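You operate a simulated robot arm through the tools that you are given. There is no shell and no other tool.

You are at the controls of a simulated two-armed robot. One attempt, no reset.

JOB
Clear out the green tea bin.
Fine: scoop the last leaf into the white pail, then brush the dust off the bin's floor; lay scoop and brush back and shut the lid. Set down upright: red brush. What is to be rubbed or washed off counts as gone when no trace of it is left.

It is judged by the outcome, as a careful person would: the job done as asked, and still so three seconds after it is handed in. It fails if anything else is knocked over, pushed out of place, dropped, spilled or broken. A push-on lid holds only when it is set on centred and level and pressed home; a screw cap is set on level and turned clockwise until tight.

ROBOT AND FRAMES
Two 7-joint arms with fingered hands on one trunk that stands fixed in place. Base frame: the origin is at the foot of the trunk, x ahead of it, y to its left, z up. Lengths are in m, angles in degrees, forces in N, time in s.
The left shoulder is at [0.07, 0.172, 1.427], the right one opposite. Payload 5 kg a hand.
The tool frame of a hand sits at the grasp point between the pads (the TCP): z along the fingers, y along the line on which they close. The tips reach 0.043 m beyond it. The gripper opens to 0.144 m. The gripper's body begins 0.05 m behind the TCP. The gripper is a hand of 5 fingers: y runs from the thumb to the fingers, the wrist lies at [-0.021, -0.124, -0.221] in the tool frame, and closing takes about 1.5 s.
Orientation is that of the tool frame in the base frame, as a unit quaternion [w, x, y, z]. With the fingers straight down and the wrist toward the robot, the tool's x, y and z point along [0, 1, 0], [1, 0, 0] and [0, 0, -1] of the base frame.

CONTROLS
- The arms move only by the tool drive_tool. It takes "left_motion", "right_motion" or both (then of equal length, played together; a hand with none holds still); each is a list of rows, each a list of 7 numbers: the shift along the base's x, y, z in units of 200 mm (1.0 is 200 mm), then the turn, a rotation vector about the base's x, y, z in units of 45 degrees (1.0 is 45 degrees), then the closure in counts, from 0 (fully open) to 255 (shut). In form: [[tx, ty, tz, rx, ry, rz, fingers], ...]. A call has 1 to 20 rows; each row is the pose to reach, as a shift and turn from the pose commanded when the call began. A call with a number of a shift or a turn outside -1 to 1 is refused whole. Rows are played at 5 a second. More than 0.05 m and 8.6 degrees between two rows, or a gripper value outside its range, and nothing of the call is played. Where a pose cannot be reached the arm comes as near as it can. A force on the tool above 90 N (or 10 N above the force at the start of the call, whichever is more), or a blocked arm, ends the call early, and 0.2 s more pass. The fingers move at their own pace (about 0.045 m/s each) and stop on an object; they squeeze with about 25 N. The grip force told is the motor's: it shows also when the fingers shut on nothing. Time passes only in rows, and 0.2 s behind the last, so rows that repeat a pose let the fingers close. The reply holds the time, the measured pose of the TCP, the force on the tool along the base axes, the opening and the grip force, in the units named above and with some noise, with the torque about the TCP (base axes, N m) and any sound that the robot's microphone picked up, and new pictures: "pictures" is both (left out), scene, wrist or none (wrist: the cameras of the hands that moved).
- Cameras (640 x 400 px; columns grow to the right, rows downward): "scene" is now at [0.126, 0.0403, 1.6589]; the picture's right is [0.45, -0.89, 0.00], its down [-0.55, -0.28, -0.79] and it looks along [0.70, 0.36, -0.62] (base axes); focal length 289 px, centre (320, 200). "left" rides on the left gripper at [-0.086, -0.109, -0.168] in its tool frame; the picture's right is [-0.80, -0.28, 0.53], its down [0.54, -0.73, 0.42] and it looks along [0.27, 0.63, 0.73] (tool axes); focal length 275 px, centre (320, 200). "right" rides on the right gripper at [0.086, -0.109, -0.168] in its tool frame; the picture's right is [-0.80, 0.28, -0.53], its down [-0.54, -0.73, 0.42] and it looks along [-0.27, 0.63, 0.73] (tool axes); focal length 275 px, centre (320, 200). There is no depth. A picture from a camera that has moved, and an enlarged one, comes with that camera's place and axes in the base frame and with its lens.
- raise_lower(by): slides the trunk up (or, below 0, down) by that many m; the arms and the scene camera ride with it, the base frame stays. It gives what a move gives, with no picture.
- set_grasp(shape, hand): the hand has 5 fingers and takes this shape, open, in about a second: jaw (thumb against the fingers, like two jaws); tri (thumb and two fingers); tip (a fingertip pinch); poke (one finger out to press); point (the index stretched); flat (the hand flat); cup (the hand cupped); fist (a fist). The gripper value then closes the fingers along that shape, each until it touches; the sizes above hold for jaw. It gives what a move gives, with no picture.
- pan_tilt(pan, tilt): turns the head with the scene camera to pan (to the left, within 86 degrees either way) and tilt (down, from -29 to 69), counted from straight ahead of the robot. It gives what a move gives, and a new picture of the scene camera.
- zoom(camera, box): a new picture of the part [left, top, right, bottom] of that camera's present view, enlarged. The clock stands still meanwhile.
- finish_job(): hands the job in; it is judged then, once.

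Nothing tells you positions but the pictures and the camera data. Unless the task says otherwise, let go and move clear before handing in.

The tools are called after "Request:" as name(argument=value, ...) on one line, values as JSON. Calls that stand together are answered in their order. drive_tool: Moves the arms, as the interface text tells. Its arguments: {"type":"object","properties":{"left_motion":{"type":"array","items":{"type":"array","items":{"type":"number"}}},"right_motion":{"type":"array","items":{"type":"array","items":{"type":"number"}}},"pictures":{"type":"string","enum":["both","scene","wrist","none"]}},"required":[]} The other tools are called the same way: raise_lower (by) slides the trunk up or down; set_grasp (shape, hand) gives the hand a shape; pan_tilt (pan, tilt) turns the head that bears the scene camera; zoom (camera, box) takes an enlarged picture of a part of a camera's view; finish_job () hands the job in.

At the start:

```text
time_s: 0.0
left_ee_pos: [0.4477, 0.6869, 1.3892]
left_orientation: [0.0, 0.707, 0.707, 0.0]
left_force: [0.5, 0.6, 0.7]
left_ft_torque: [-0.01, 0.01, 0.01]
left_width: 0.1438
left_finger_force: 0.1
left_shape: jaw
right_ee_pos: [0.6693, 0.0554, 1.359]
right_orientation: [0.0, 0.707, 0.707, 0.0]
right_force: [0.2, -0.1, -0.7]
right_ft_torque: [-0.03, 0.03, -0.01]
right_width: 0.1436
right_finger_force: 0.1
right_shape: jaw
trunk travel left (down, up): [-0.525, 0.415]
head pan, tilt: [27.0, 38.2]
```

scene: 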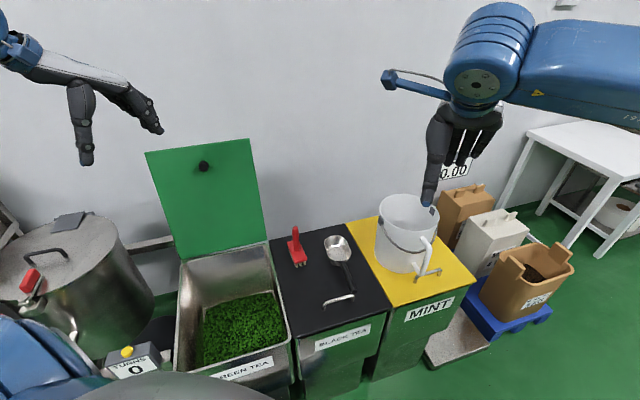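
right: 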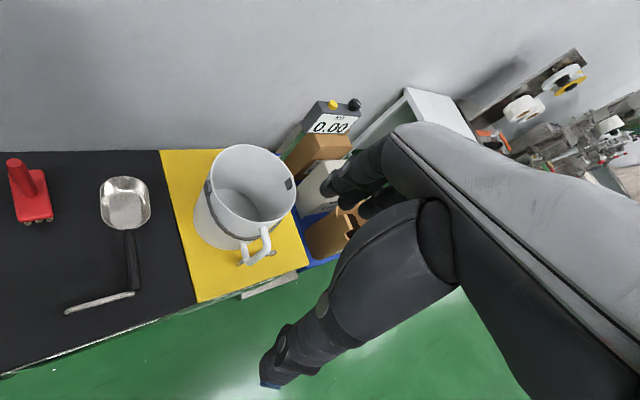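
left: 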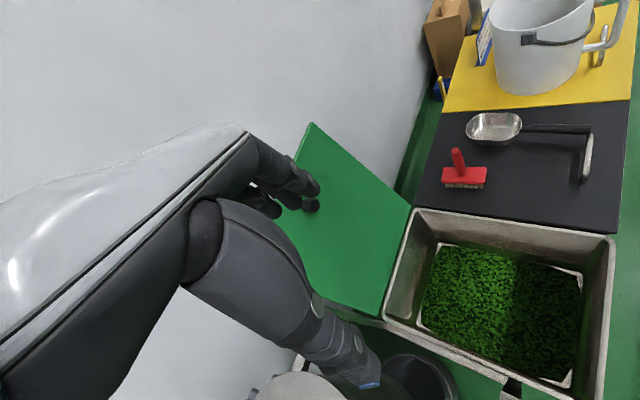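

I see an open green tea bin with a layer of leaf on its floor. A black bin beside it carries the red brush and the scoop, and the white pail stands on the yellow MINT bin. I'll look closer before moving anything.

Request:
zoom(camera="scene", box=[140, 120, 300, 400])

Request:
zoom(camera="scene", box=[260, 180, 480, 320])

Request:
zoom(camera="left", box=[380, 0, 640, 400])

Request:
zoom(camera="right", box=[0, 120, 320, 320])

```text
1.43 times, centred on (220, 260) of scene
camera zoom: at [0.126, 0.0403, 1.6589], right [0.45, -0.89, 0.0], down [-0.55, -0.28, -0.79], along [0.7, 0.36, -0.62], focal length 412 px, centre (463, 114)
```

zoom: 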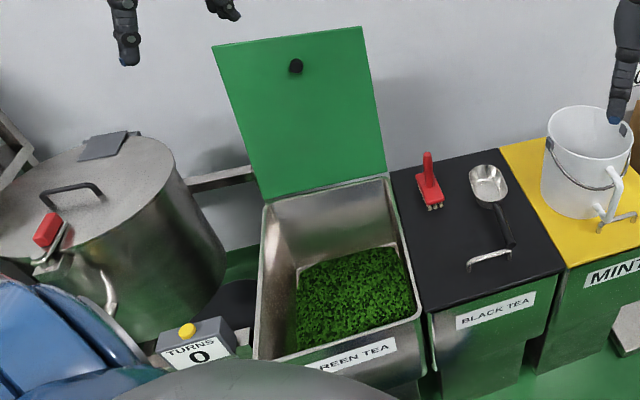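

```text
2.86 times, centred on (370, 250) of scene
camera zoom: at [0.126, 0.0403, 1.6589], right [0.45, -0.89, 0.0], down [-0.55, -0.28, -0.79], along [0.7, 0.36, -0.62], focal length 825 px, centre (177, 57)
```

zoom: 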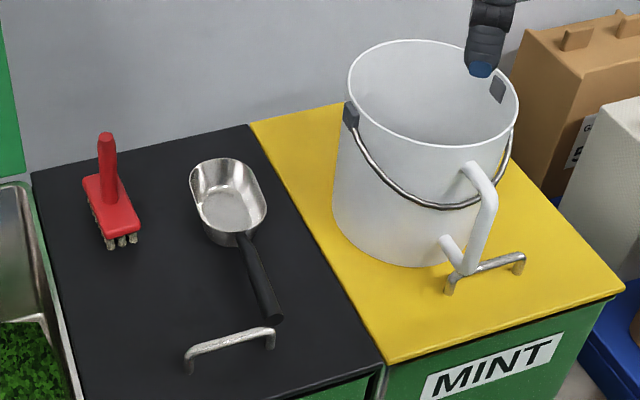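

```text
1.00 times, centred on (510, 200) of left (not enlarged: the box is as wide or as high as the picture)
camera zoom: at [0.3387, 0.6017, 1.5565], right [-0.28, -0.8, -0.53], down [-0.73, 0.54, -0.42], along [0.63, 0.27, -0.73], focal length 275 px, centre (130, 200)
```

zoom: 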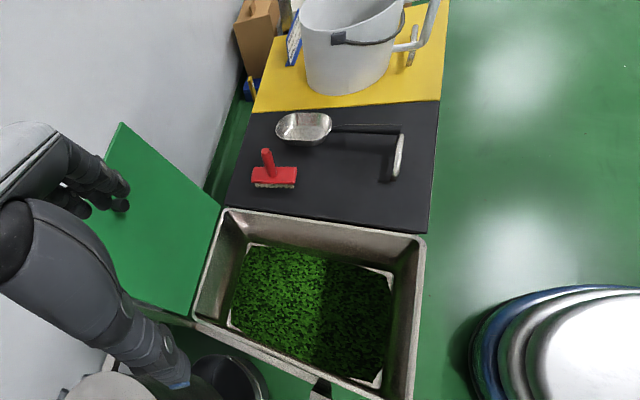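

```text
2.00 times, centred on (160, 220) of right
camera zoom: at [0.5613, 0.1416, 1.526], right [0.28, -0.8, 0.53], down [-0.73, -0.54, -0.42], along [0.63, -0.27, -0.73], focal length 551 px, centre (640, 160)
```

zoom: 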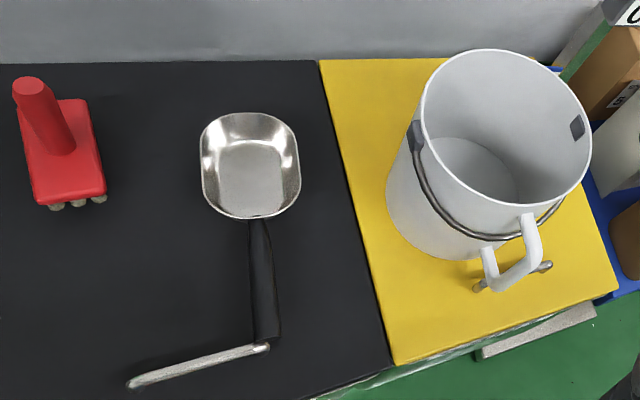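

The bins stand in a row turned about 45°. I put the green bin near (0.50, 0.57), the black one near (0.76, 0.35) and the pail rim near (0.94, 0.11, 0.99). Next I turn the head to see the bin interior better.

Request:
pan_tilt(pan=49, tilt=55)

```text
time_s: 0.9
left_ee_pos: [0.448, 0.6879, 1.3891]
left_orientation: [0.0, 0.707, 0.707, 0.0]
left_force: [-0.2, 0.4, 0.1]
left_ft_torque: [-0.03, 0.02, 0.03]
left_width: 0.1435
left_finger_force: 0.0
left_shape: jaw
right_ee_pos: [0.6689, 0.0541, 1.3586]
right_orientation: [0.0, 0.707, 0.707, 0.0]
right_force: [0.5, -0.2, 0.2]
right_ft_torque: [0.0, 0.01, 0.01]
right_width: 0.1433
right_finger_force: 0.0
right_shape: jaw
trunk travel left (down, up): [-0.525, 0.415]
head pan, tilt: [49.0, 55.0]
camera scene: at [0.0966, 0.0555, 1.6356], right [0.75, -0.66, 0.0], down [-0.54, -0.62, -0.57], along [0.38, 0.43, -0.82], focal length 289 px, centre (320, 200)
```

scene: 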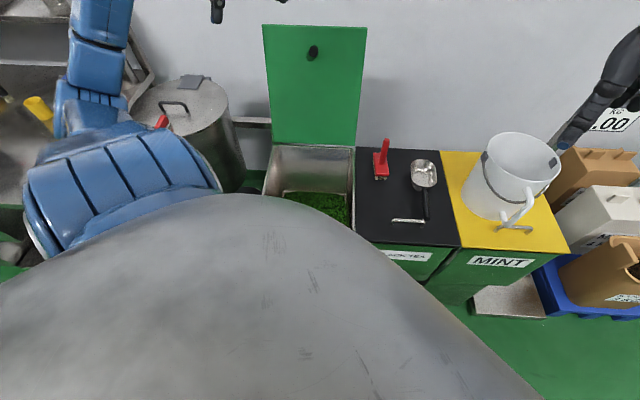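

The robot's own chest blocks the view at this angle. I'll turn the head partway back.

Request:
pan_tilt(pan=38, tilt=36)

Request:
zoom(camera="scene", box=[180, 180, 380, 380])

```text
time_s: 1.7
left_ee_pos: [0.4482, 0.6877, 1.3894]
left_orientation: [0.0, 0.707, 0.707, 0.0]
left_force: [-0.6, 0.4, -0.2]
left_ft_torque: [-0.01, -0.02, -0.02]
left_width: 0.1438
left_finger_force: 0.0
left_shape: jaw
right_ee_pos: [0.6701, 0.0541, 1.3586]
right_orientation: [0.001, 0.707, 0.707, -0.001]
right_force: [0.1, -0.9, 0.3]
right_ft_torque: [0.0, 0.0, 0.02]
right_width: 0.1434
right_finger_force: 0.1
right_shape: jaw
trunk travel left (down, up): [-0.525, 0.415]
head pan, tilt: [38.0, 36.0]
camera scene: at [0.1181, 0.055, 1.6621], right [0.62, -0.79, 0.0], down [-0.46, -0.36, -0.81], along [0.64, 0.5, -0.59], focal length 289 px, centre (320, 200)
```

scene: 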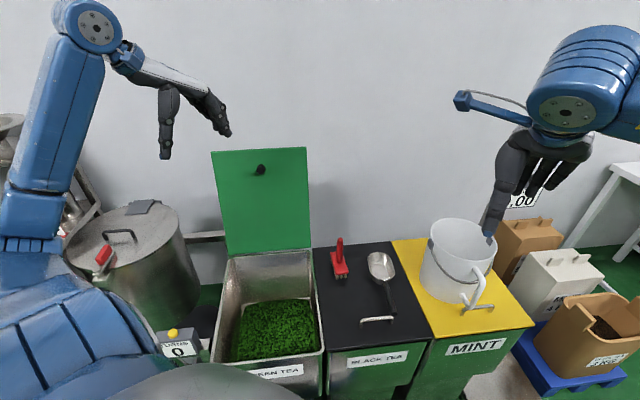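

```text
2.00 times, centred on (280, 280) of scene
camera zoom: at [0.1181, 0.055, 1.6621], right [0.62, -0.79, 0.0], down [-0.46, -0.36, -0.81], along [0.64, 0.5, -0.59], focal length 577 px, centre (400, 40)
```

zoom: 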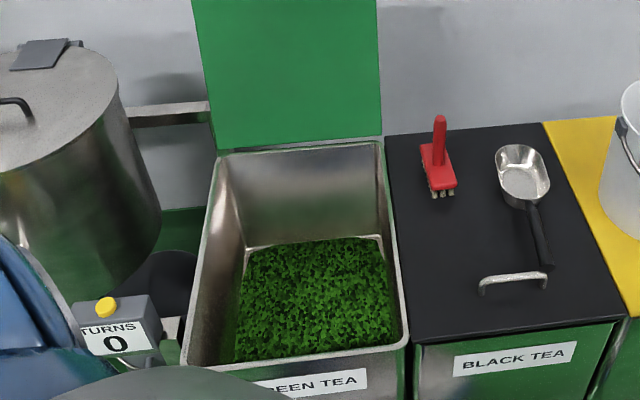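

Both the scoop and the brush show clearly, and the bin floor looks about 0.31 m below the rim. I'll swing the right arm out of the way and bring the left hand toward the scoop.

Request:
drive_tool(left_motion=[[0.117, -0.167, -0.05, 0, 0, -0.095, 0], [0.233, -0.333, -0.1, 0, 0, -0.19, 0], [0.35, -0.5, -0.15, 0, 0, -0.285, 0], [0.467, -0.667, -0.2, 0, 0, -0.38, 0], [0.583, -0.833, -0.25, 0, 0, -0.475, 0], [0.7, -1.0, -0.3, 0, 0, -0.567, 0]], right_motion=[[-0.167, -0.167, 0, 0, 0, 0, 0], [-0.333, -0.333, 0, 0, 0, 0, 0], [-0.5, -0.5, 0, 0, 0, 0, 0], [-0.667, -0.667, 0, 0, 0, 0, 0], [-0.833, -0.833, 0, 0, 0, 0, 0], [-1.0, -1.0, 0, 0, 0, 0, 0]], pictures="none")

Request:
drive_tool(left_motion=[[0.117, -0.167, -0.1, 0, 0, -0.095, 0], [0.233, -0.333, -0.2, 0, 0, -0.19, 0], [0.35, -0.5, -0.3, 0, 0, -0.285, 0], [0.467, -0.667, -0.4, 0, 0, -0.38, 0], [0.583, -0.833, -0.5, 0, 0, -0.475, 0], [0.65, -1.0, -0.6, 0, 0, -0.567, 0]], right_motion=[[-0.15, -0.167, 0, 0, 0, 0, 0], [-0.3, -0.333, 0, 0, 0, 0, 0], [-0.4, -0.5, 0, 0, 0, 0, 0], [-0.5, -0.667, 0, 0, 0, 0, 0], [-0.5, -0.833, 0, 0, 0, 0, 0], [-0.5, -1.0, 0, 0, 0, 0, 0]], pictures="both")

```text
time_s: 3.1
left_ee_pos: [0.5902, 0.4895, 1.3314]
left_orientation: [0.0, 0.846, 0.533, 0.001]
left_force: [-0.5, -1.4, -0.1]
left_ft_torque: [0.03, 0.02, 0.0]
left_width: 0.1436
left_finger_force: 0.2
left_shape: jaw
right_ee_pos: [0.4898, -0.1447, 1.3672]
right_orientation: [-0.001, 0.706, 0.708, -0.001]
right_force: [1.2, -0.1, 0.5]
right_ft_torque: [0.04, 0.01, 0.0]
right_width: 0.1439
right_finger_force: 0.1
right_shape: jaw
right hand out of reach, approached as far as the arm can: row 6
trunk travel left (down, up): [-0.525, 0.415]
head pan, tilt: [38.0, 36.0]
```

```text
time_s: 4.5
left_ee_pos: [0.7145, 0.2871, 1.2103]
left_orientation: [0.0, 0.942, 0.335, 0.001]
left_force: [-0.6, 0.5, 0.7]
left_ft_torque: [-0.08, -0.05, 0.03]
left_width: 0.1441
left_finger_force: 0.0
left_shape: jaw
right_ee_pos: [0.4348, -0.3704, 1.4158]
right_orientation: [-0.002, 0.706, 0.708, 0.0]
right_force: [-0.3, -0.5, 0.3]
right_ft_torque: [0.04, 0.0, -0.01]
right_width: 0.1439
right_finger_force: 0.0
right_shape: jaw
right hand out of reach, approached as far as the arm can: row 1, 2, 3, 4, 5, 6
trunk travel left (down, up): [-0.525, 0.415]
head pan, tilt: [38.0, 36.0]
camera scene: at [0.1169, 0.0525, 1.6625], right [0.62, -0.79, 0.0], down [-0.46, -0.36, -0.81], along [0.64, 0.5, -0.59], focal length 289 px, centre (320, 200)
camera right: at [0.327, -0.2834, 1.5836], right [0.29, -0.8, 0.53], down [-0.72, -0.54, -0.42], along [0.63, -0.26, -0.73], focal length 275 px, centre (320, 200)
camera left: at [0.5795, 0.3175, 1.3778], right [-0.8, -0.28, -0.54], down [-0.04, 0.91, -0.42], along [0.6, -0.32, -0.73], focal length 275 px, centre (320, 200)
```

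scene: 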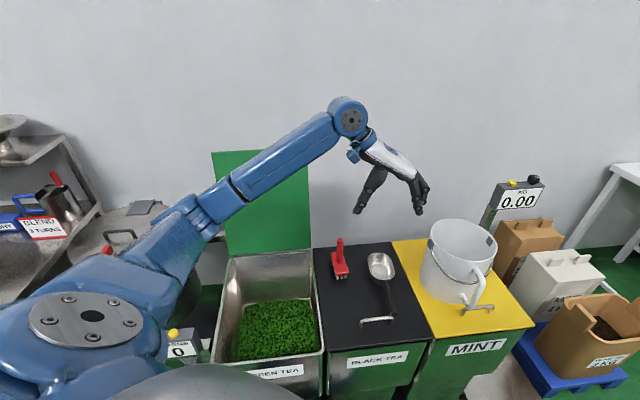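
right: 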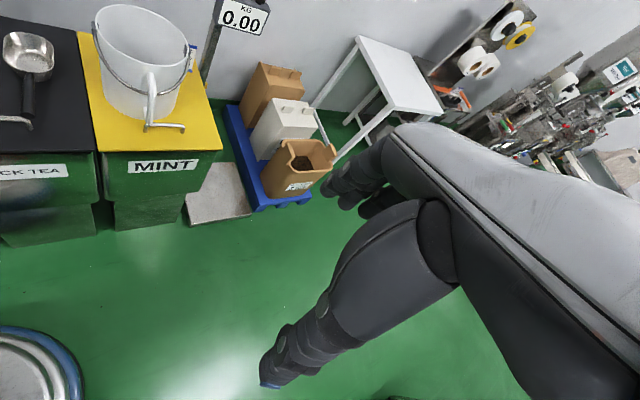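
left: 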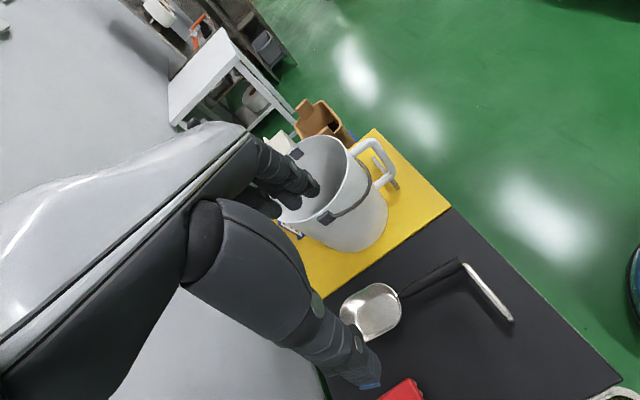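

The left hand is above and short of the scoop. Its handle appears to lie at about 39°, roughly 6 cm above the black lid. I'll zoom in to refine that.

Request:
zoom(camera="left", box=[320, 220, 540, 357])

Request:
zoom(camera="scene", box=[310, 220, 450, 340])

```text
2.91 times, centred on (430, 288) of left
camera zoom: at [0.5795, 0.3175, 1.3778], right [-0.8, -0.28, -0.54], down [-0.04, 0.91, -0.42], along [0.6, -0.32, -0.73], focal length 801 px, centre (0, -58)
```

zoom: 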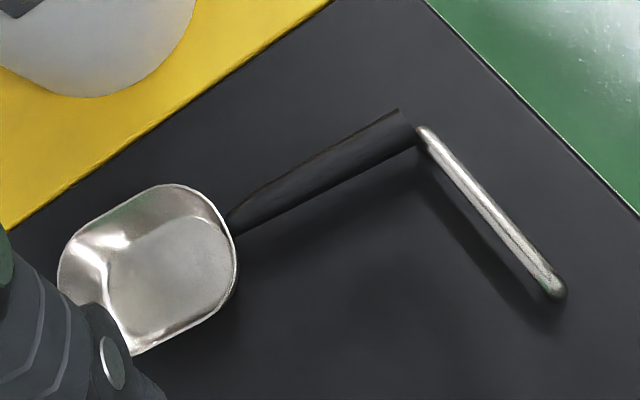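

```text
3.33 times, centred on (380, 280) of scene
camera zoom: at [0.1169, 0.0525, 1.6625], right [0.62, -0.79, 0.0], down [-0.46, -0.36, -0.81], along [0.64, 0.5, -0.59], focal length 962 px, centre (120, -67)
```

zoom: 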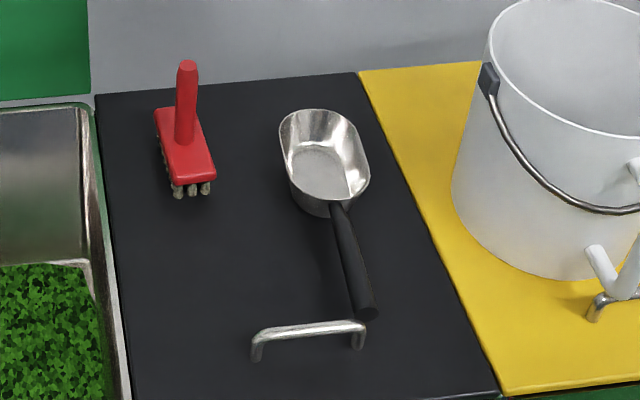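

Handle midpoint comes out near (0.718, 0.233, 0.84). I'll lower over it with the fingers open and check.

Request:
drive_tool(left_motion=[[0, -0.05, -0.2, 0, 0, 0, 0], [0, -0.11, -0.4, 0, 0, 0, 0], [0, -0.16, -0.6, 0, 0, 0, 0], [0, -0.22, -0.8, 0, 0, 0, 0], [0, -0.27, -1.0, 0, 0, 0, 0]], pictures="both")

```text
time_s: 5.7
left_ee_pos: [0.7164, 0.2338, 1.0091]
left_orientation: [0.001, 0.943, 0.334, 0.001]
left_force: [0.6, -0.4, 0.6]
left_ft_torque: [0.02, -0.01, -0.03]
left_width: 0.1442
left_finger_force: 0.0
left_shape: jaw
right_ee_pos: [0.4356, -0.3681, 1.4163]
right_orientation: [-0.002, 0.707, 0.707, 0.0]
right_force: [-0.1, -0.3, 0.4]
right_ft_torque: [0.0, -0.02, 0.0]
right_width: 0.144
right_finger_force: 0.0
right_shape: jaw
trunk travel left (down, up): [-0.525, 0.415]
head pan, tilt: [38.0, 36.0]
camera scene: at [0.1188, 0.0544, 1.6623], right [0.62, -0.79, 0.0], down [-0.46, -0.36, -0.81], along [0.64, 0.5, -0.59], focal length 289 px, centre (320, 200)
camera left: at [0.58, 0.2631, 1.176], right [-0.8, -0.28, -0.53], down [-0.03, 0.91, -0.42], along [0.6, -0.32, -0.73], focal length 275 px, centre (320, 200)
```

scene: 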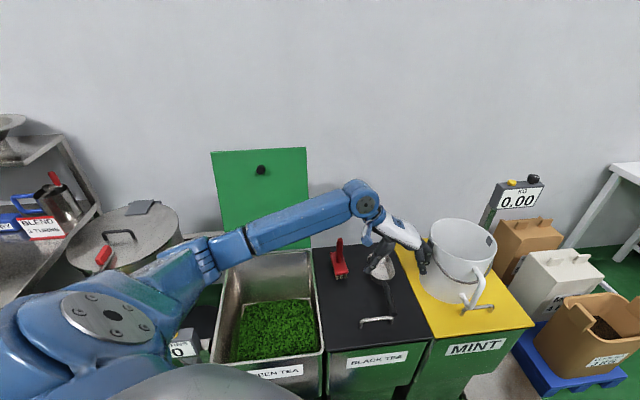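
left: 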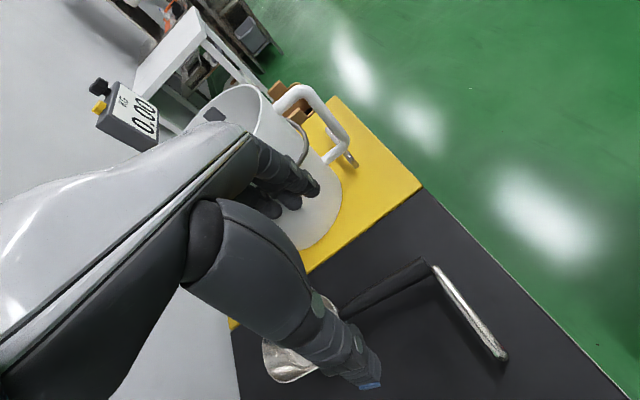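

The grasp line projects onto the middle of the handle, so I go down to it now.

Request:
drive_tool(left_motion=[[0, 0, -0.2, 0, 0, 0, 0], [0, 0, -0.4, 0, 0, 0, 0], [0, 0, -0.6, 0, 0, 0, 0], [0, 0, -0.75, 0, 0, 0, 0], [0, 0, -0.84, 0, 0, 0, 0]], pictures="both")

```text
time_s: 6.9
left_ee_pos: [0.7173, 0.2325, 0.8416]
left_orientation: [0.0, 0.943, 0.334, 0.0]
left_force: [0.4, -0.3, 0.9]
left_ft_torque: [-0.06, 0.02, 0.02]
left_width: 0.1443
left_finger_force: 0.0
left_shape: jaw
right_ee_pos: [0.436, -0.3682, 1.4169]
right_orientation: [-0.002, 0.707, 0.708, 0.0]
right_force: [0.3, -0.3, 0.5]
right_ft_torque: [0.02, 0.01, 0.0]
right_width: 0.1437
right_finger_force: 0.2
right_shape: jaw
trunk travel left (down, up): [-0.525, 0.415]
head pan, tilt: [38.0, 36.0]
camera scene: at [0.1183, 0.0546, 1.6622], right [0.62, -0.79, 0.0], down [-0.46, -0.36, -0.81], along [0.64, 0.5, -0.59], focal length 289 px, centre (320, 200)
camera left: at [0.5818, 0.2628, 1.0084], right [-0.8, -0.28, -0.53], down [-0.04, 0.91, -0.42], along [0.6, -0.32, -0.73], focal length 275 px, centre (320, 200)
```

scene: 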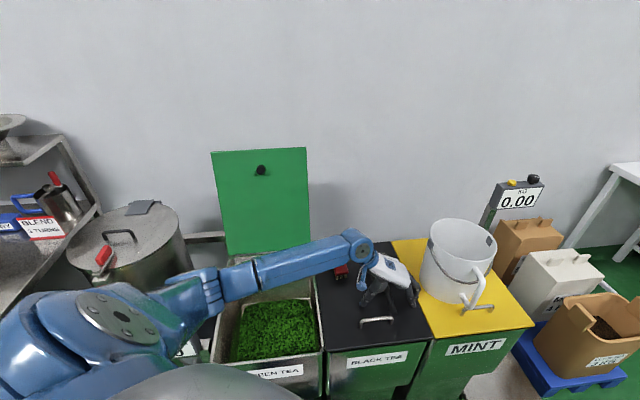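
left: 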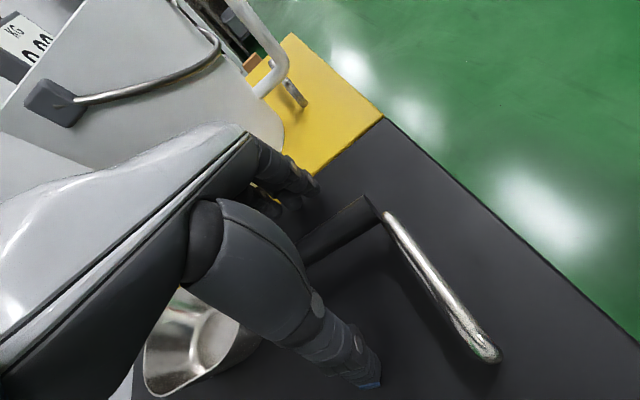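

The handle lies between thumb and fingers, so I close the hand on it.

Request:
drive_tool(left_motion=[[0, 0, 0, 0, 0, 0, 120], [0, 0, 0, 0, 0, 0, 200], [0, 0, 0, 0, 0, 0, 255], [0, 0, 0, 0, 0, 0, 255], [0, 0, 0, 0, 0, 0, 255], [0, 0, 0, 0, 0, 0, 255], [0, 0, 0, 0, 0, 0, 255], [0, 0, 0, 0, 0, 0, 255], [0, 0, 0, 0, 0, 0, 255]], pictures="both")

```text
time_s: 8.9
left_ee_pos: [0.7168, 0.2321, 0.8414]
left_orientation: [0.0, 0.943, 0.334, 0.0]
left_force: [-0.4, -0.2, 0.1]
left_ft_torque: [0.01, -0.06, -0.04]
left_width: 0.0
left_finger_force: 16.1
left_shape: jaw
right_ee_pos: [0.4349, -0.3689, 1.4151]
right_orientation: [-0.002, 0.707, 0.707, -0.001]
right_force: [0.9, -0.5, 0.3]
right_ft_torque: [-0.03, 0.01, 0.02]
right_width: 0.1439
right_finger_force: 0.1
right_shape: jaw
trunk travel left (down, up): [-0.525, 0.415]
head pan, tilt: [38.0, 36.0]
camera scene: at [0.1182, 0.0546, 1.6622], right [0.62, -0.79, 0.0], down [-0.46, -0.36, -0.81], along [0.64, 0.5, -0.59], focal length 289 px, centre (320, 200)
camera left: at [0.5817, 0.2627, 1.0088], right [-0.8, -0.28, -0.53], down [-0.04, 0.91, -0.42], along [0.6, -0.32, -0.73], focal length 275 px, centre (320, 200)
```

scene: 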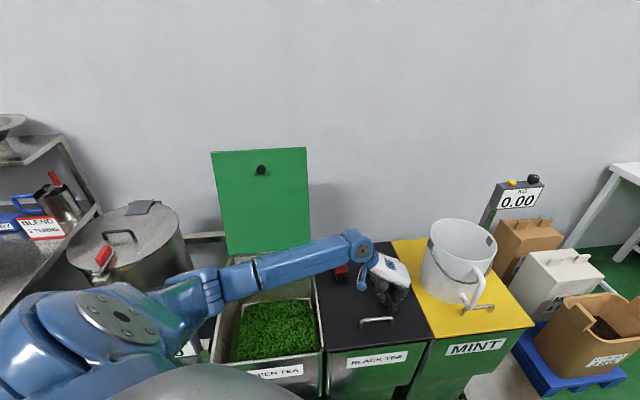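
left: 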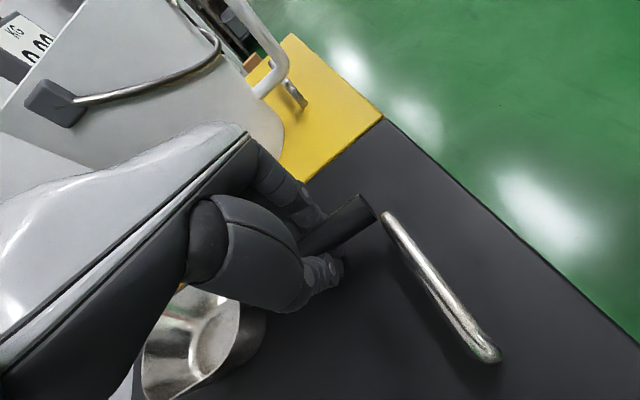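

The reported opening is 0.0, so I may have missed the handle. I'll look closely.

Request:
zoom(camera="left", box=[200, 140, 440, 340])

Request:
zoom(camera="scene", box=[320, 230, 440, 330])

```text
2.00 times, centred on (320, 240) of left
camera zoom: at [0.5817, 0.2627, 1.0088], right [-0.8, -0.28, -0.53], down [-0.04, 0.91, -0.42], along [0.6, -0.32, -0.73], focal length 551 px, centre (320, 120)
```

zoom: 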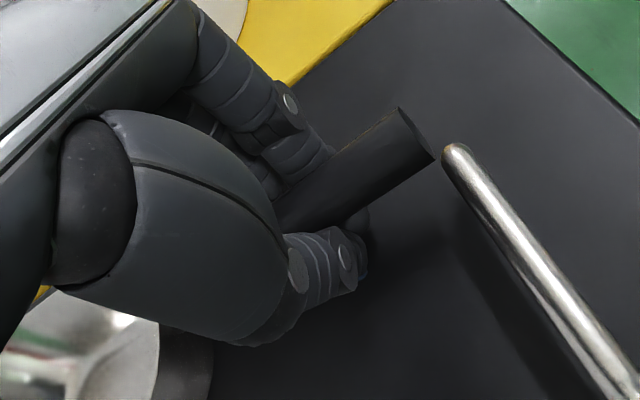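

```text
4.00 times, centred on (380, 280) of scene
camera zoom: at [0.1182, 0.0546, 1.6622], right [0.62, -0.79, 0.0], down [-0.46, -0.36, -0.81], along [0.64, 0.5, -0.59], focal length 1155 px, centre (80, -120)
```

zoom: 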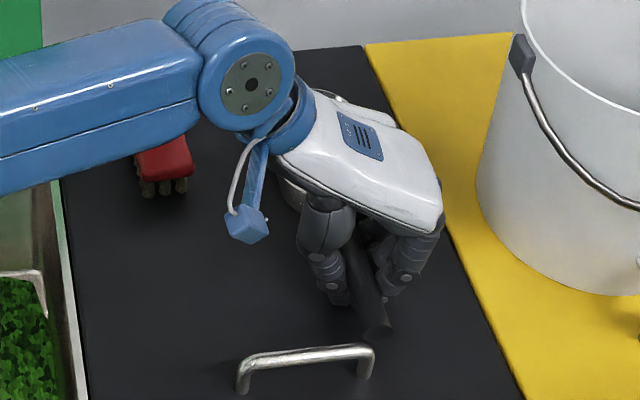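

The handle does look caged between thumb and fingers. A small test lift will show whether it is truly held.

Request:
drive_tool(left_motion=[[0, 0, 0.05, 0, 0, 0, 255], [0, 0, 0.1, 0, 0, 0, 255], [0, 0, 0.15, 0, 0, 0, 255], [0, 0, 0.15, 0, 0, 0, 255]], pictures="both")

Request:
zoom(camera="left", box=[120, 140, 440, 400])

Request:
zoom(camera="scene", box=[320, 230, 440, 330])

```text
time_s: 9.9
left_ee_pos: [0.717, 0.2336, 0.8719]
left_orientation: [0.0, 0.943, 0.334, 0.001]
left_force: [-0.5, 0.5, -0.5]
left_ft_torque: [-0.09, 0.09, 0.04]
left_width: 0.0
left_finger_force: 24.8
left_shape: jaw
right_ee_pos: [0.4361, -0.3688, 1.4165]
right_orientation: [-0.002, 0.706, 0.708, 0.0]
right_force: [-0.7, -1.0, 1.2]
right_ft_torque: [-0.03, 0.01, 0.05]
right_width: 0.144
right_finger_force: 0.0
right_shape: jaw
trunk travel left (down, up): [-0.525, 0.415]
head pan, tilt: [38.0, 36.0]
camera scene: at [0.1183, 0.0547, 1.6622], right [0.62, -0.79, 0.0], down [-0.46, -0.36, -0.81], along [0.64, 0.5, -0.59], focal length 289 px, centre (320, 200)
camera left: at [0.582, 0.2629, 1.039], right [-0.8, -0.28, -0.53], down [-0.03, 0.91, -0.42], along [0.6, -0.32, -0.73], focal length 275 px, centre (320, 200)
```

scene: 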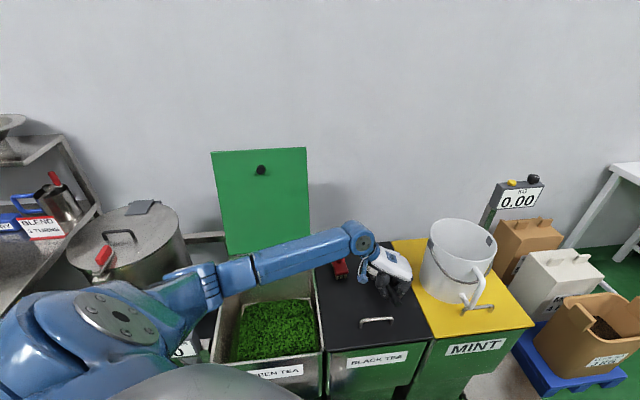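
left: 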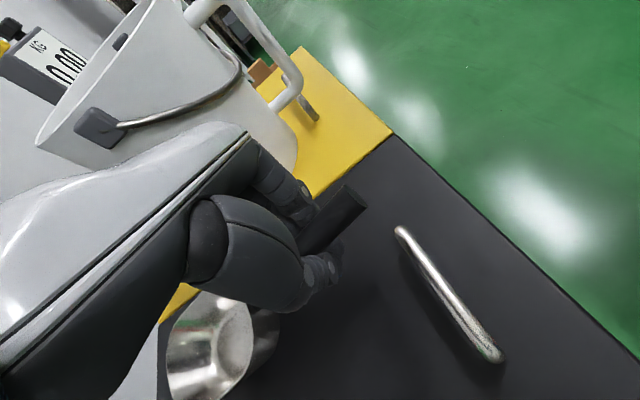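

```text
1.54 times, centred on (280, 270) of left
camera zoom: at [0.582, 0.2629, 1.039], right [-0.8, -0.28, -0.53], down [-0.03, 0.91, -0.42], along [0.6, -0.32, -0.73], focal length 424 px, centre (382, 92)
```

zoom: 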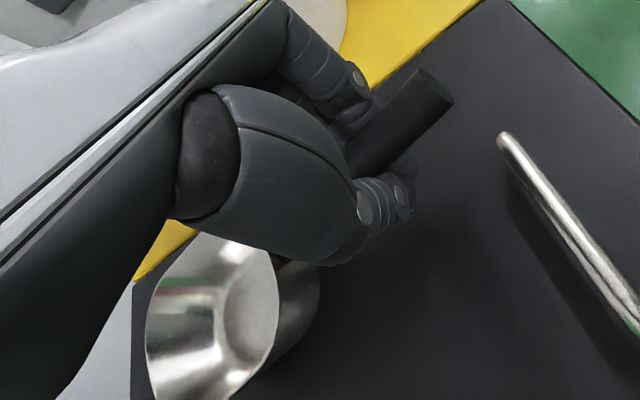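

```text
4.00 times, centred on (380, 280) of scene
camera zoom: at [0.1183, 0.0547, 1.6622], right [0.62, -0.79, 0.0], down [-0.46, -0.36, -0.81], along [0.64, 0.5, -0.59], focal length 1155 px, centre (80, -120)
```

zoom: 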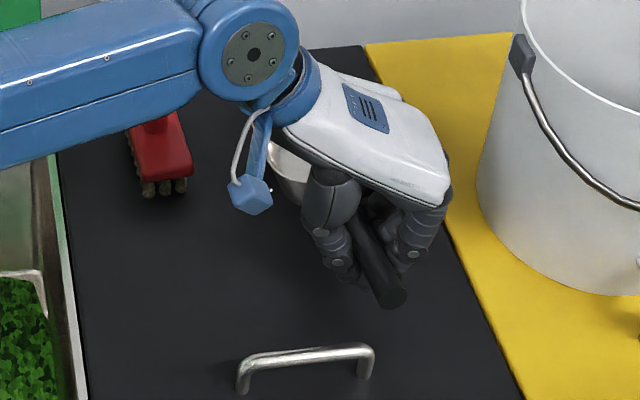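

The handle rose with the hand but may have tipped slightly nose-down. I'll lift further and watch.

Request:
drive_tool(left_motion=[[0, 0, 0.1, 0, 0, 0, 255], [0, 0, 0.25, 0, 0, 0, 255], [0, 0, 0.4, 0, 0, 0, 255], [0, 0, 0.4, 0, 0, 0, 255]], pictures="both")

Request:
zoom(camera="left", box=[120, 140, 440, 400])

Request:
zoom(camera="scene", box=[320, 210, 440, 310])

```text
time_s: 10.9
left_ee_pos: [0.7179, 0.2325, 0.9537]
left_orientation: [0.0, 0.943, 0.333, 0.0]
left_force: [-0.7, 0.4, -0.9]
left_ft_torque: [-0.02, 0.02, 0.0]
left_width: 0.0
left_finger_force: 24.8
left_shape: jaw
right_ee_pos: [0.436, -0.3682, 1.415]
right_orientation: [-0.001, 0.706, 0.708, -0.001]
right_force: [-0.8, 0.1, 0.3]
right_ft_torque: [0.03, 0.03, 0.0]
right_width: 0.1435
right_finger_force: 0.0
right_shape: jaw
trunk travel left (down, up): [-0.525, 0.415]
head pan, tilt: [38.0, 36.0]
camera scene: at [0.1183, 0.0547, 1.6622], right [0.62, -0.79, 0.0], down [-0.46, -0.36, -0.81], along [0.64, 0.5, -0.59], focal length 289 px, centre (320, 200)
camera left: at [0.5828, 0.2634, 1.1198], right [-0.8, -0.28, -0.53], down [-0.03, 0.91, -0.42], along [0.6, -0.32, -0.73], focal length 275 px, centre (320, 200)
```

scene: 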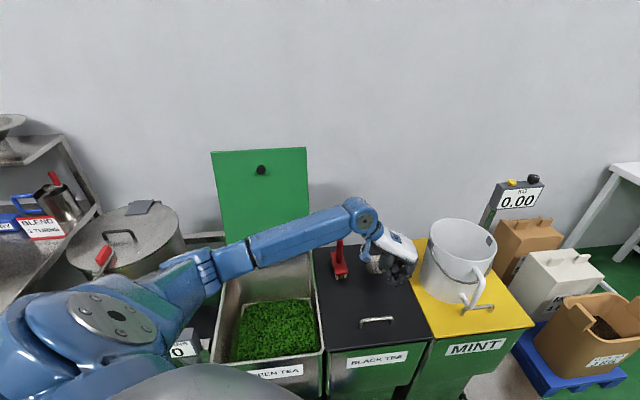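
left: 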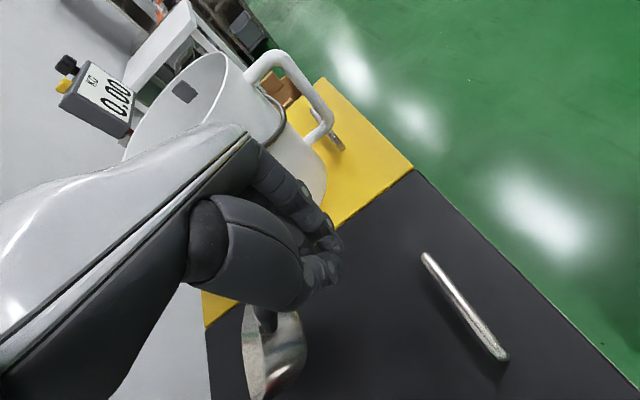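

```text
1.54 times, centred on (280, 270) of left
camera zoom: at [0.5828, 0.2634, 1.1198], right [-0.8, -0.28, -0.53], down [-0.03, 0.91, -0.42], along [0.6, -0.32, -0.73], focal length 424 px, centre (382, 92)
```

zoom: 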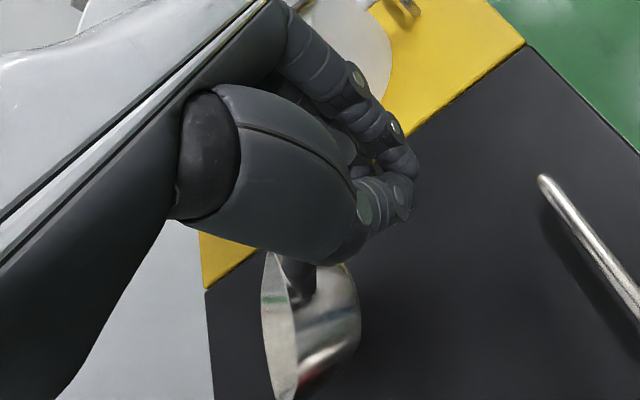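

```text
4.00 times, centred on (380, 260) of scene
camera zoom: at [0.1183, 0.0547, 1.6622], right [0.62, -0.79, 0.0], down [-0.46, -0.36, -0.81], along [0.64, 0.5, -0.59], focal length 1155 px, centre (80, -40)
```

zoom: 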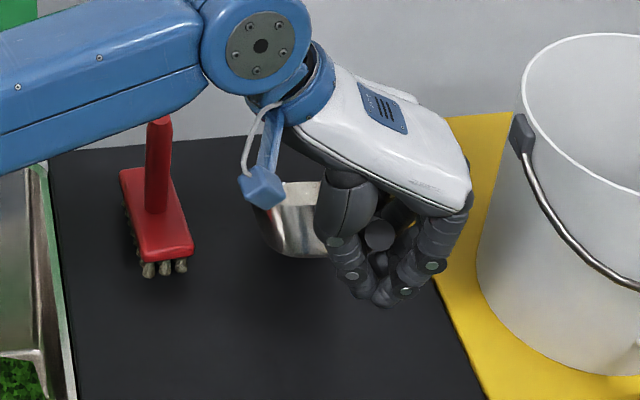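

The scoop pivots in the hand because the fingers met under the handle instead of on it. I'll set it back down, open, and re-grip with the handle nearer the finger pads.

Request:
drive_tool(left_motion=[[0, 0, -0.1, 0, 0, 0, 255], [0, 0, -0.2, 0, 0, 0, 255], [0, 0, -0.3, 0, 0, 0, 255], [0, 0, -0.4, 0, 0, 0, 255], [0, 0, -0.48, 0, 0, 0, 255], [0, 0, -0.54, 0, 0, 0, 255], [0, 0, -0.54, 0, 0, 0, 255]], pictures="both")

Request:
zoom(camera="left", box=[120, 140, 440, 400])

Request:
zoom(camera="scene", box=[320, 230, 440, 330])

```text
time_s: 12.5
left_ee_pos: [0.7166, 0.234, 0.8466]
left_orientation: [0.0, 0.943, 0.334, 0.001]
left_force: [0.2, -0.5, 0.2]
left_ft_torque: [0.04, -0.03, 0.0]
left_width: 0.0
left_finger_force: 25.0
left_shape: jaw
right_ee_pos: [0.4352, -0.3695, 1.416]
right_orientation: [-0.002, 0.707, 0.707, 0.0]
right_force: [-0.3, -0.3, -0.8]
right_ft_torque: [-0.05, -0.01, -0.02]
right_width: 0.144
right_finger_force: 0.1
right_shape: jaw
trunk travel left (down, up): [-0.525, 0.415]
head pan, tilt: [38.0, 36.0]
camera scene: at [0.1181, 0.0546, 1.6622], right [0.62, -0.79, 0.0], down [-0.46, -0.36, -0.81], along [0.64, 0.5, -0.59], focal length 289 px, centre (320, 200)
camera left: at [0.5819, 0.2652, 1.0125], right [-0.8, -0.28, -0.53], down [-0.04, 0.91, -0.42], along [0.6, -0.32, -0.73], focal length 275 px, centre (320, 200)
```

scene: 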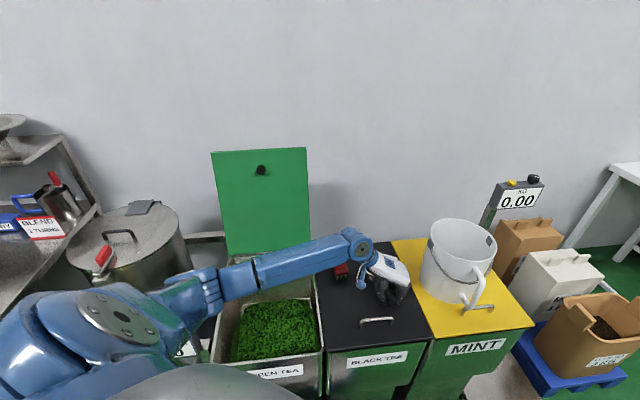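
left: 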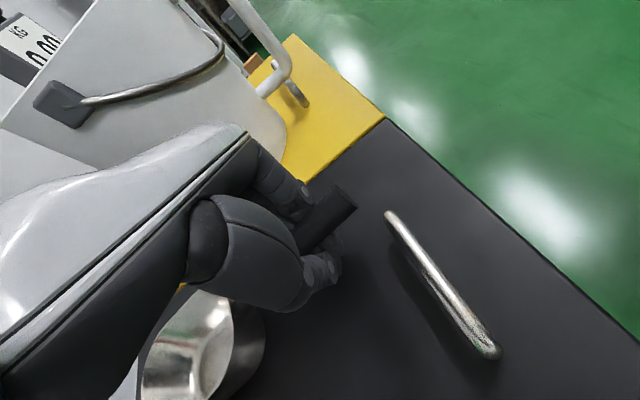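

```text
1.54 times, centred on (280, 270) of left
camera zoom: at [0.5819, 0.2652, 1.0125], right [-0.8, -0.28, -0.53], down [-0.04, 0.91, -0.42], along [0.6, -0.32, -0.73], focal length 424 px, centre (382, 92)
```

zoom: 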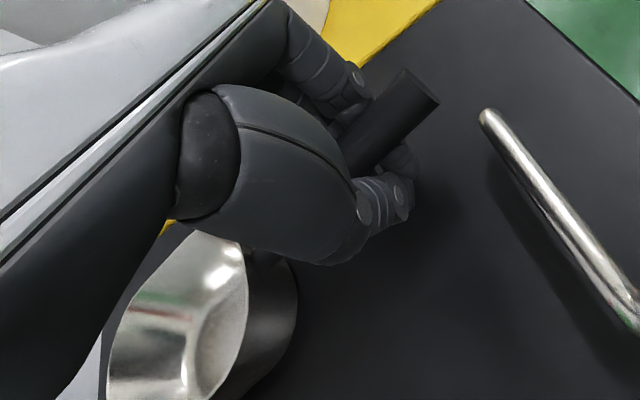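

```text
4.00 times, centred on (380, 280) of scene
camera zoom: at [0.1181, 0.0546, 1.6622], right [0.62, -0.79, 0.0], down [-0.46, -0.36, -0.81], along [0.64, 0.5, -0.59], focal length 1155 px, centre (80, -120)
```

zoom: 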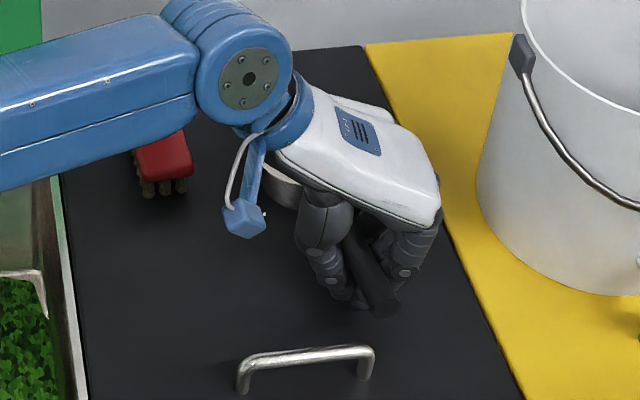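

The scoop is back on the lid, shifted forward a centimetre or two. I'll settle it and open the hand.

Request:
drive_tool(left_motion=[[0, 0, -0.02, 0, 0, 0, 255], [0, 0, -0.03, 0, 0, 0, 230], [0, 0, -0.03, 0, 0, 0, 200], [0, 0, -0.03, 0, 0, 0, 160], [0, 0, -0.03, 0, 0, 0, 120], [0, 0, -0.03, 0, 0, 0, 80], [0, 0, -0.03, 0, 0, 0, 40], [0, 0, -0.03, 0, 0, 0, 0], [0, 0, -0.03, 0, 0, 0, 0]], pictures="both")

Request:
zoom(camera="left", box=[120, 140, 440, 400])

Request:
zoom(camera="scene", box=[320, 230, 440, 330])

```text
time_s: 14.5
left_ee_pos: [0.7175, 0.2335, 0.8389]
left_orientation: [-0.001, 0.943, 0.334, 0.0]
left_force: [-0.3, 0.8, -0.1]
left_ft_torque: [0.01, 0.0, 0.0]
left_width: 0.1351
left_finger_force: 0.1
left_shape: jaw
right_ee_pos: [0.435, -0.3678, 1.4165]
right_orientation: [-0.002, 0.706, 0.708, -0.001]
right_force: [-0.5, -0.3, -0.2]
right_ft_torque: [0.03, -0.02, 0.01]
right_width: 0.1439
right_finger_force: 0.1
right_shape: jaw
trunk travel left (down, up): [-0.525, 0.415]
head pan, tilt: [38.0, 36.0]
camera scene: at [0.1178, 0.0546, 1.6623], right [0.62, -0.79, 0.0], down [-0.46, -0.36, -0.81], along [0.64, 0.5, -0.59], focal length 289 px, centre (320, 200)
camera left: at [0.5819, 0.2648, 1.0053], right [-0.8, -0.28, -0.53], down [-0.03, 0.91, -0.42], along [0.6, -0.32, -0.73], focal length 275 px, centre (320, 200)
```

scene: 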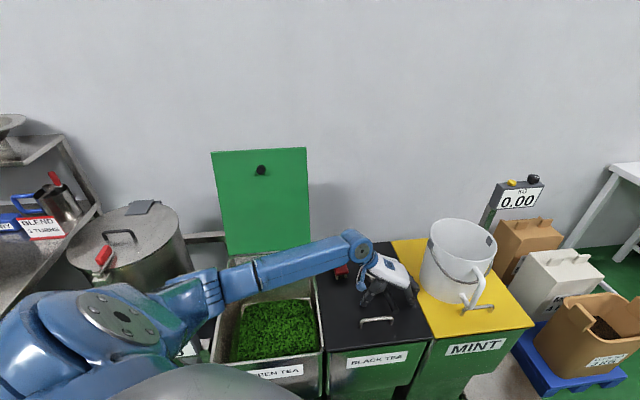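
left: 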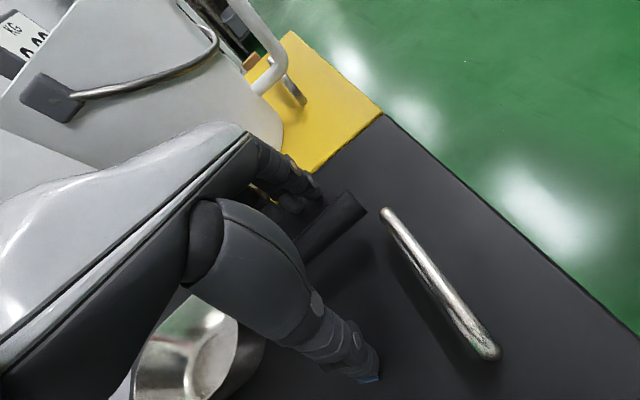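

```text
1.54 times, centred on (280, 270) of left
camera zoom: at [0.5819, 0.2648, 1.0053], right [-0.8, -0.28, -0.53], down [-0.03, 0.91, -0.42], along [0.6, -0.32, -0.73], focal length 424 px, centre (382, 92)
```

zoom: 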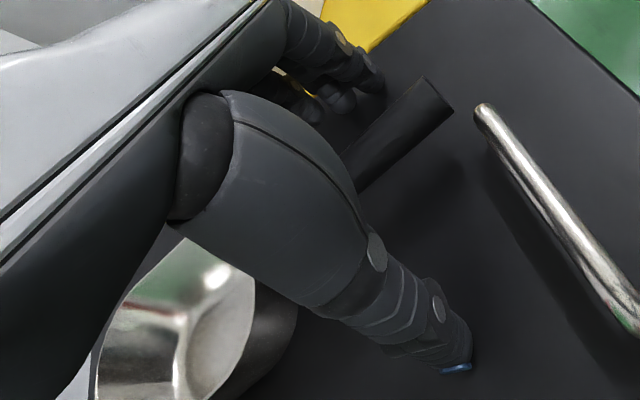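

```text
4.00 times, centred on (380, 280) of scene
camera zoom: at [0.1178, 0.0546, 1.6623], right [0.62, -0.79, 0.0], down [-0.46, -0.36, -0.81], along [0.64, 0.5, -0.59], focal length 1155 px, centre (80, -120)
```

zoom: 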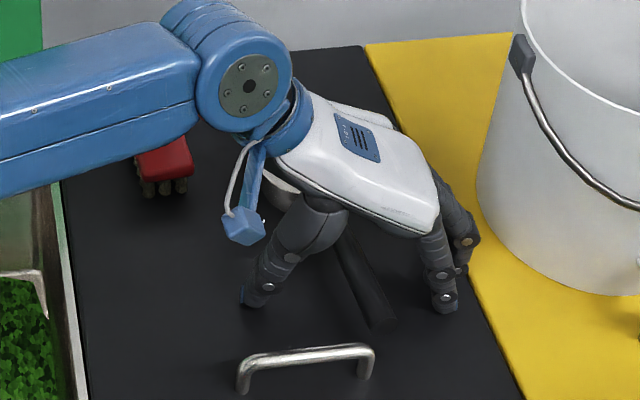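

The scoop is resting well. I raise the hand about 2.5 cm so the handle sits at the finger pads, then close again.

Request:
drive_tool(left_motion=[[0, 0, 0.07, 0, 0, 0, 0], [0, 0, 0.13, 0, 0, 0, 0], [0, 0, 0.13, 0, 0, 0, 100], [0, 0, 0.13, 0, 0, 0, 180], [0, 0, 0.13, 0, 0, 0, 255], [0, 0, 0.13, 0, 0, 0, 255], [0, 0, 0.13, 0, 0, 0, 255], [0, 0, 0.13, 0, 0, 0, 255], [0, 0, 0.13, 0, 0, 0, 255], [0, 0, 0.13, 0, 0, 0, 255]], pictures="both")

Request:
zoom(camera="left", box=[120, 140, 440, 400])

Request:
zoom(camera="scene", box=[320, 230, 440, 330])

```text
time_s: 16.7
left_ee_pos: [0.7164, 0.232, 0.8636]
left_orientation: [0.0, 0.943, 0.334, 0.0]
left_force: [0.6, 0.7, -0.4]
left_ft_torque: [-0.03, -0.06, -0.05]
left_width: 0.0158
left_finger_force: 22.0
left_shape: jaw
right_ee_pos: [0.4362, -0.3687, 1.4157]
right_orientation: [-0.002, 0.707, 0.707, -0.001]
right_force: [-0.8, 0.4, 0.1]
right_ft_torque: [0.0, 0.0, 0.01]
right_width: 0.144
right_finger_force: 0.0
right_shape: jaw
trunk travel left (down, up): [-0.525, 0.415]
head pan, tilt: [38.0, 36.0]
camera scene: at [0.1182, 0.0547, 1.6622], right [0.62, -0.79, 0.0], down [-0.46, -0.36, -0.81], along [0.64, 0.5, -0.59], focal length 289 px, centre (320, 200)
camera left: at [0.5819, 0.2629, 1.0307], right [-0.8, -0.28, -0.53], down [-0.03, 0.91, -0.42], along [0.6, -0.32, -0.73], focal length 275 px, centre (320, 200)
```

scene: 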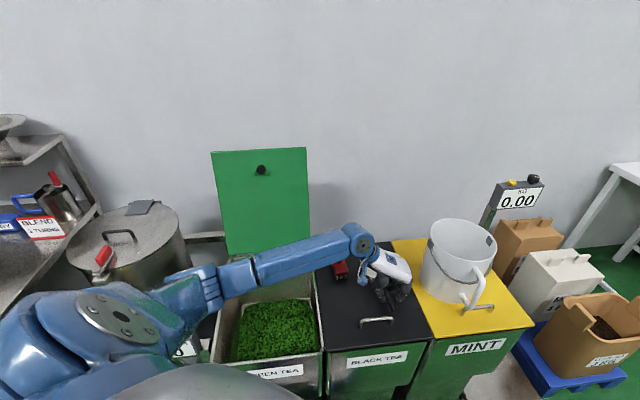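
left: 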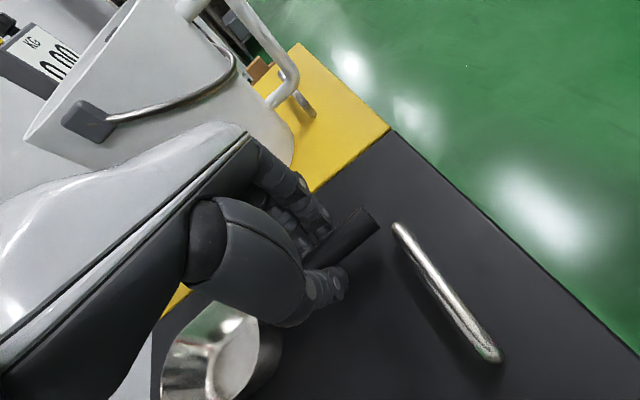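

```text
1.54 times, centred on (280, 270) of left
camera zoom: at [0.5819, 0.2629, 1.0307], right [-0.8, -0.28, -0.53], down [-0.03, 0.91, -0.42], along [0.6, -0.32, -0.73], focal length 424 px, centre (382, 92)
```

zoom: 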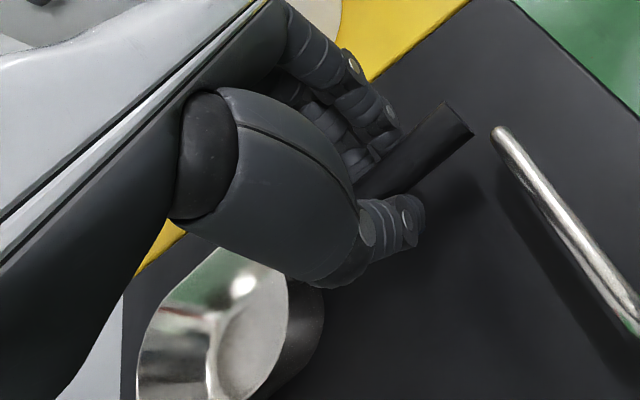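

```text
4.00 times, centred on (380, 280) of scene
camera zoom: at [0.1182, 0.0547, 1.6622], right [0.62, -0.79, 0.0], down [-0.46, -0.36, -0.81], along [0.64, 0.5, -0.59], focal length 1155 px, centre (80, -120)
```

zoom: 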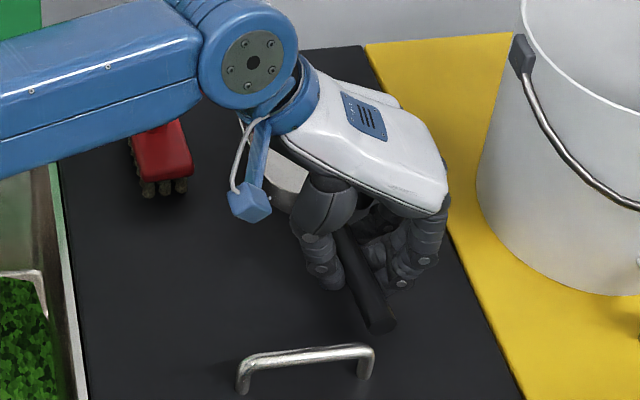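

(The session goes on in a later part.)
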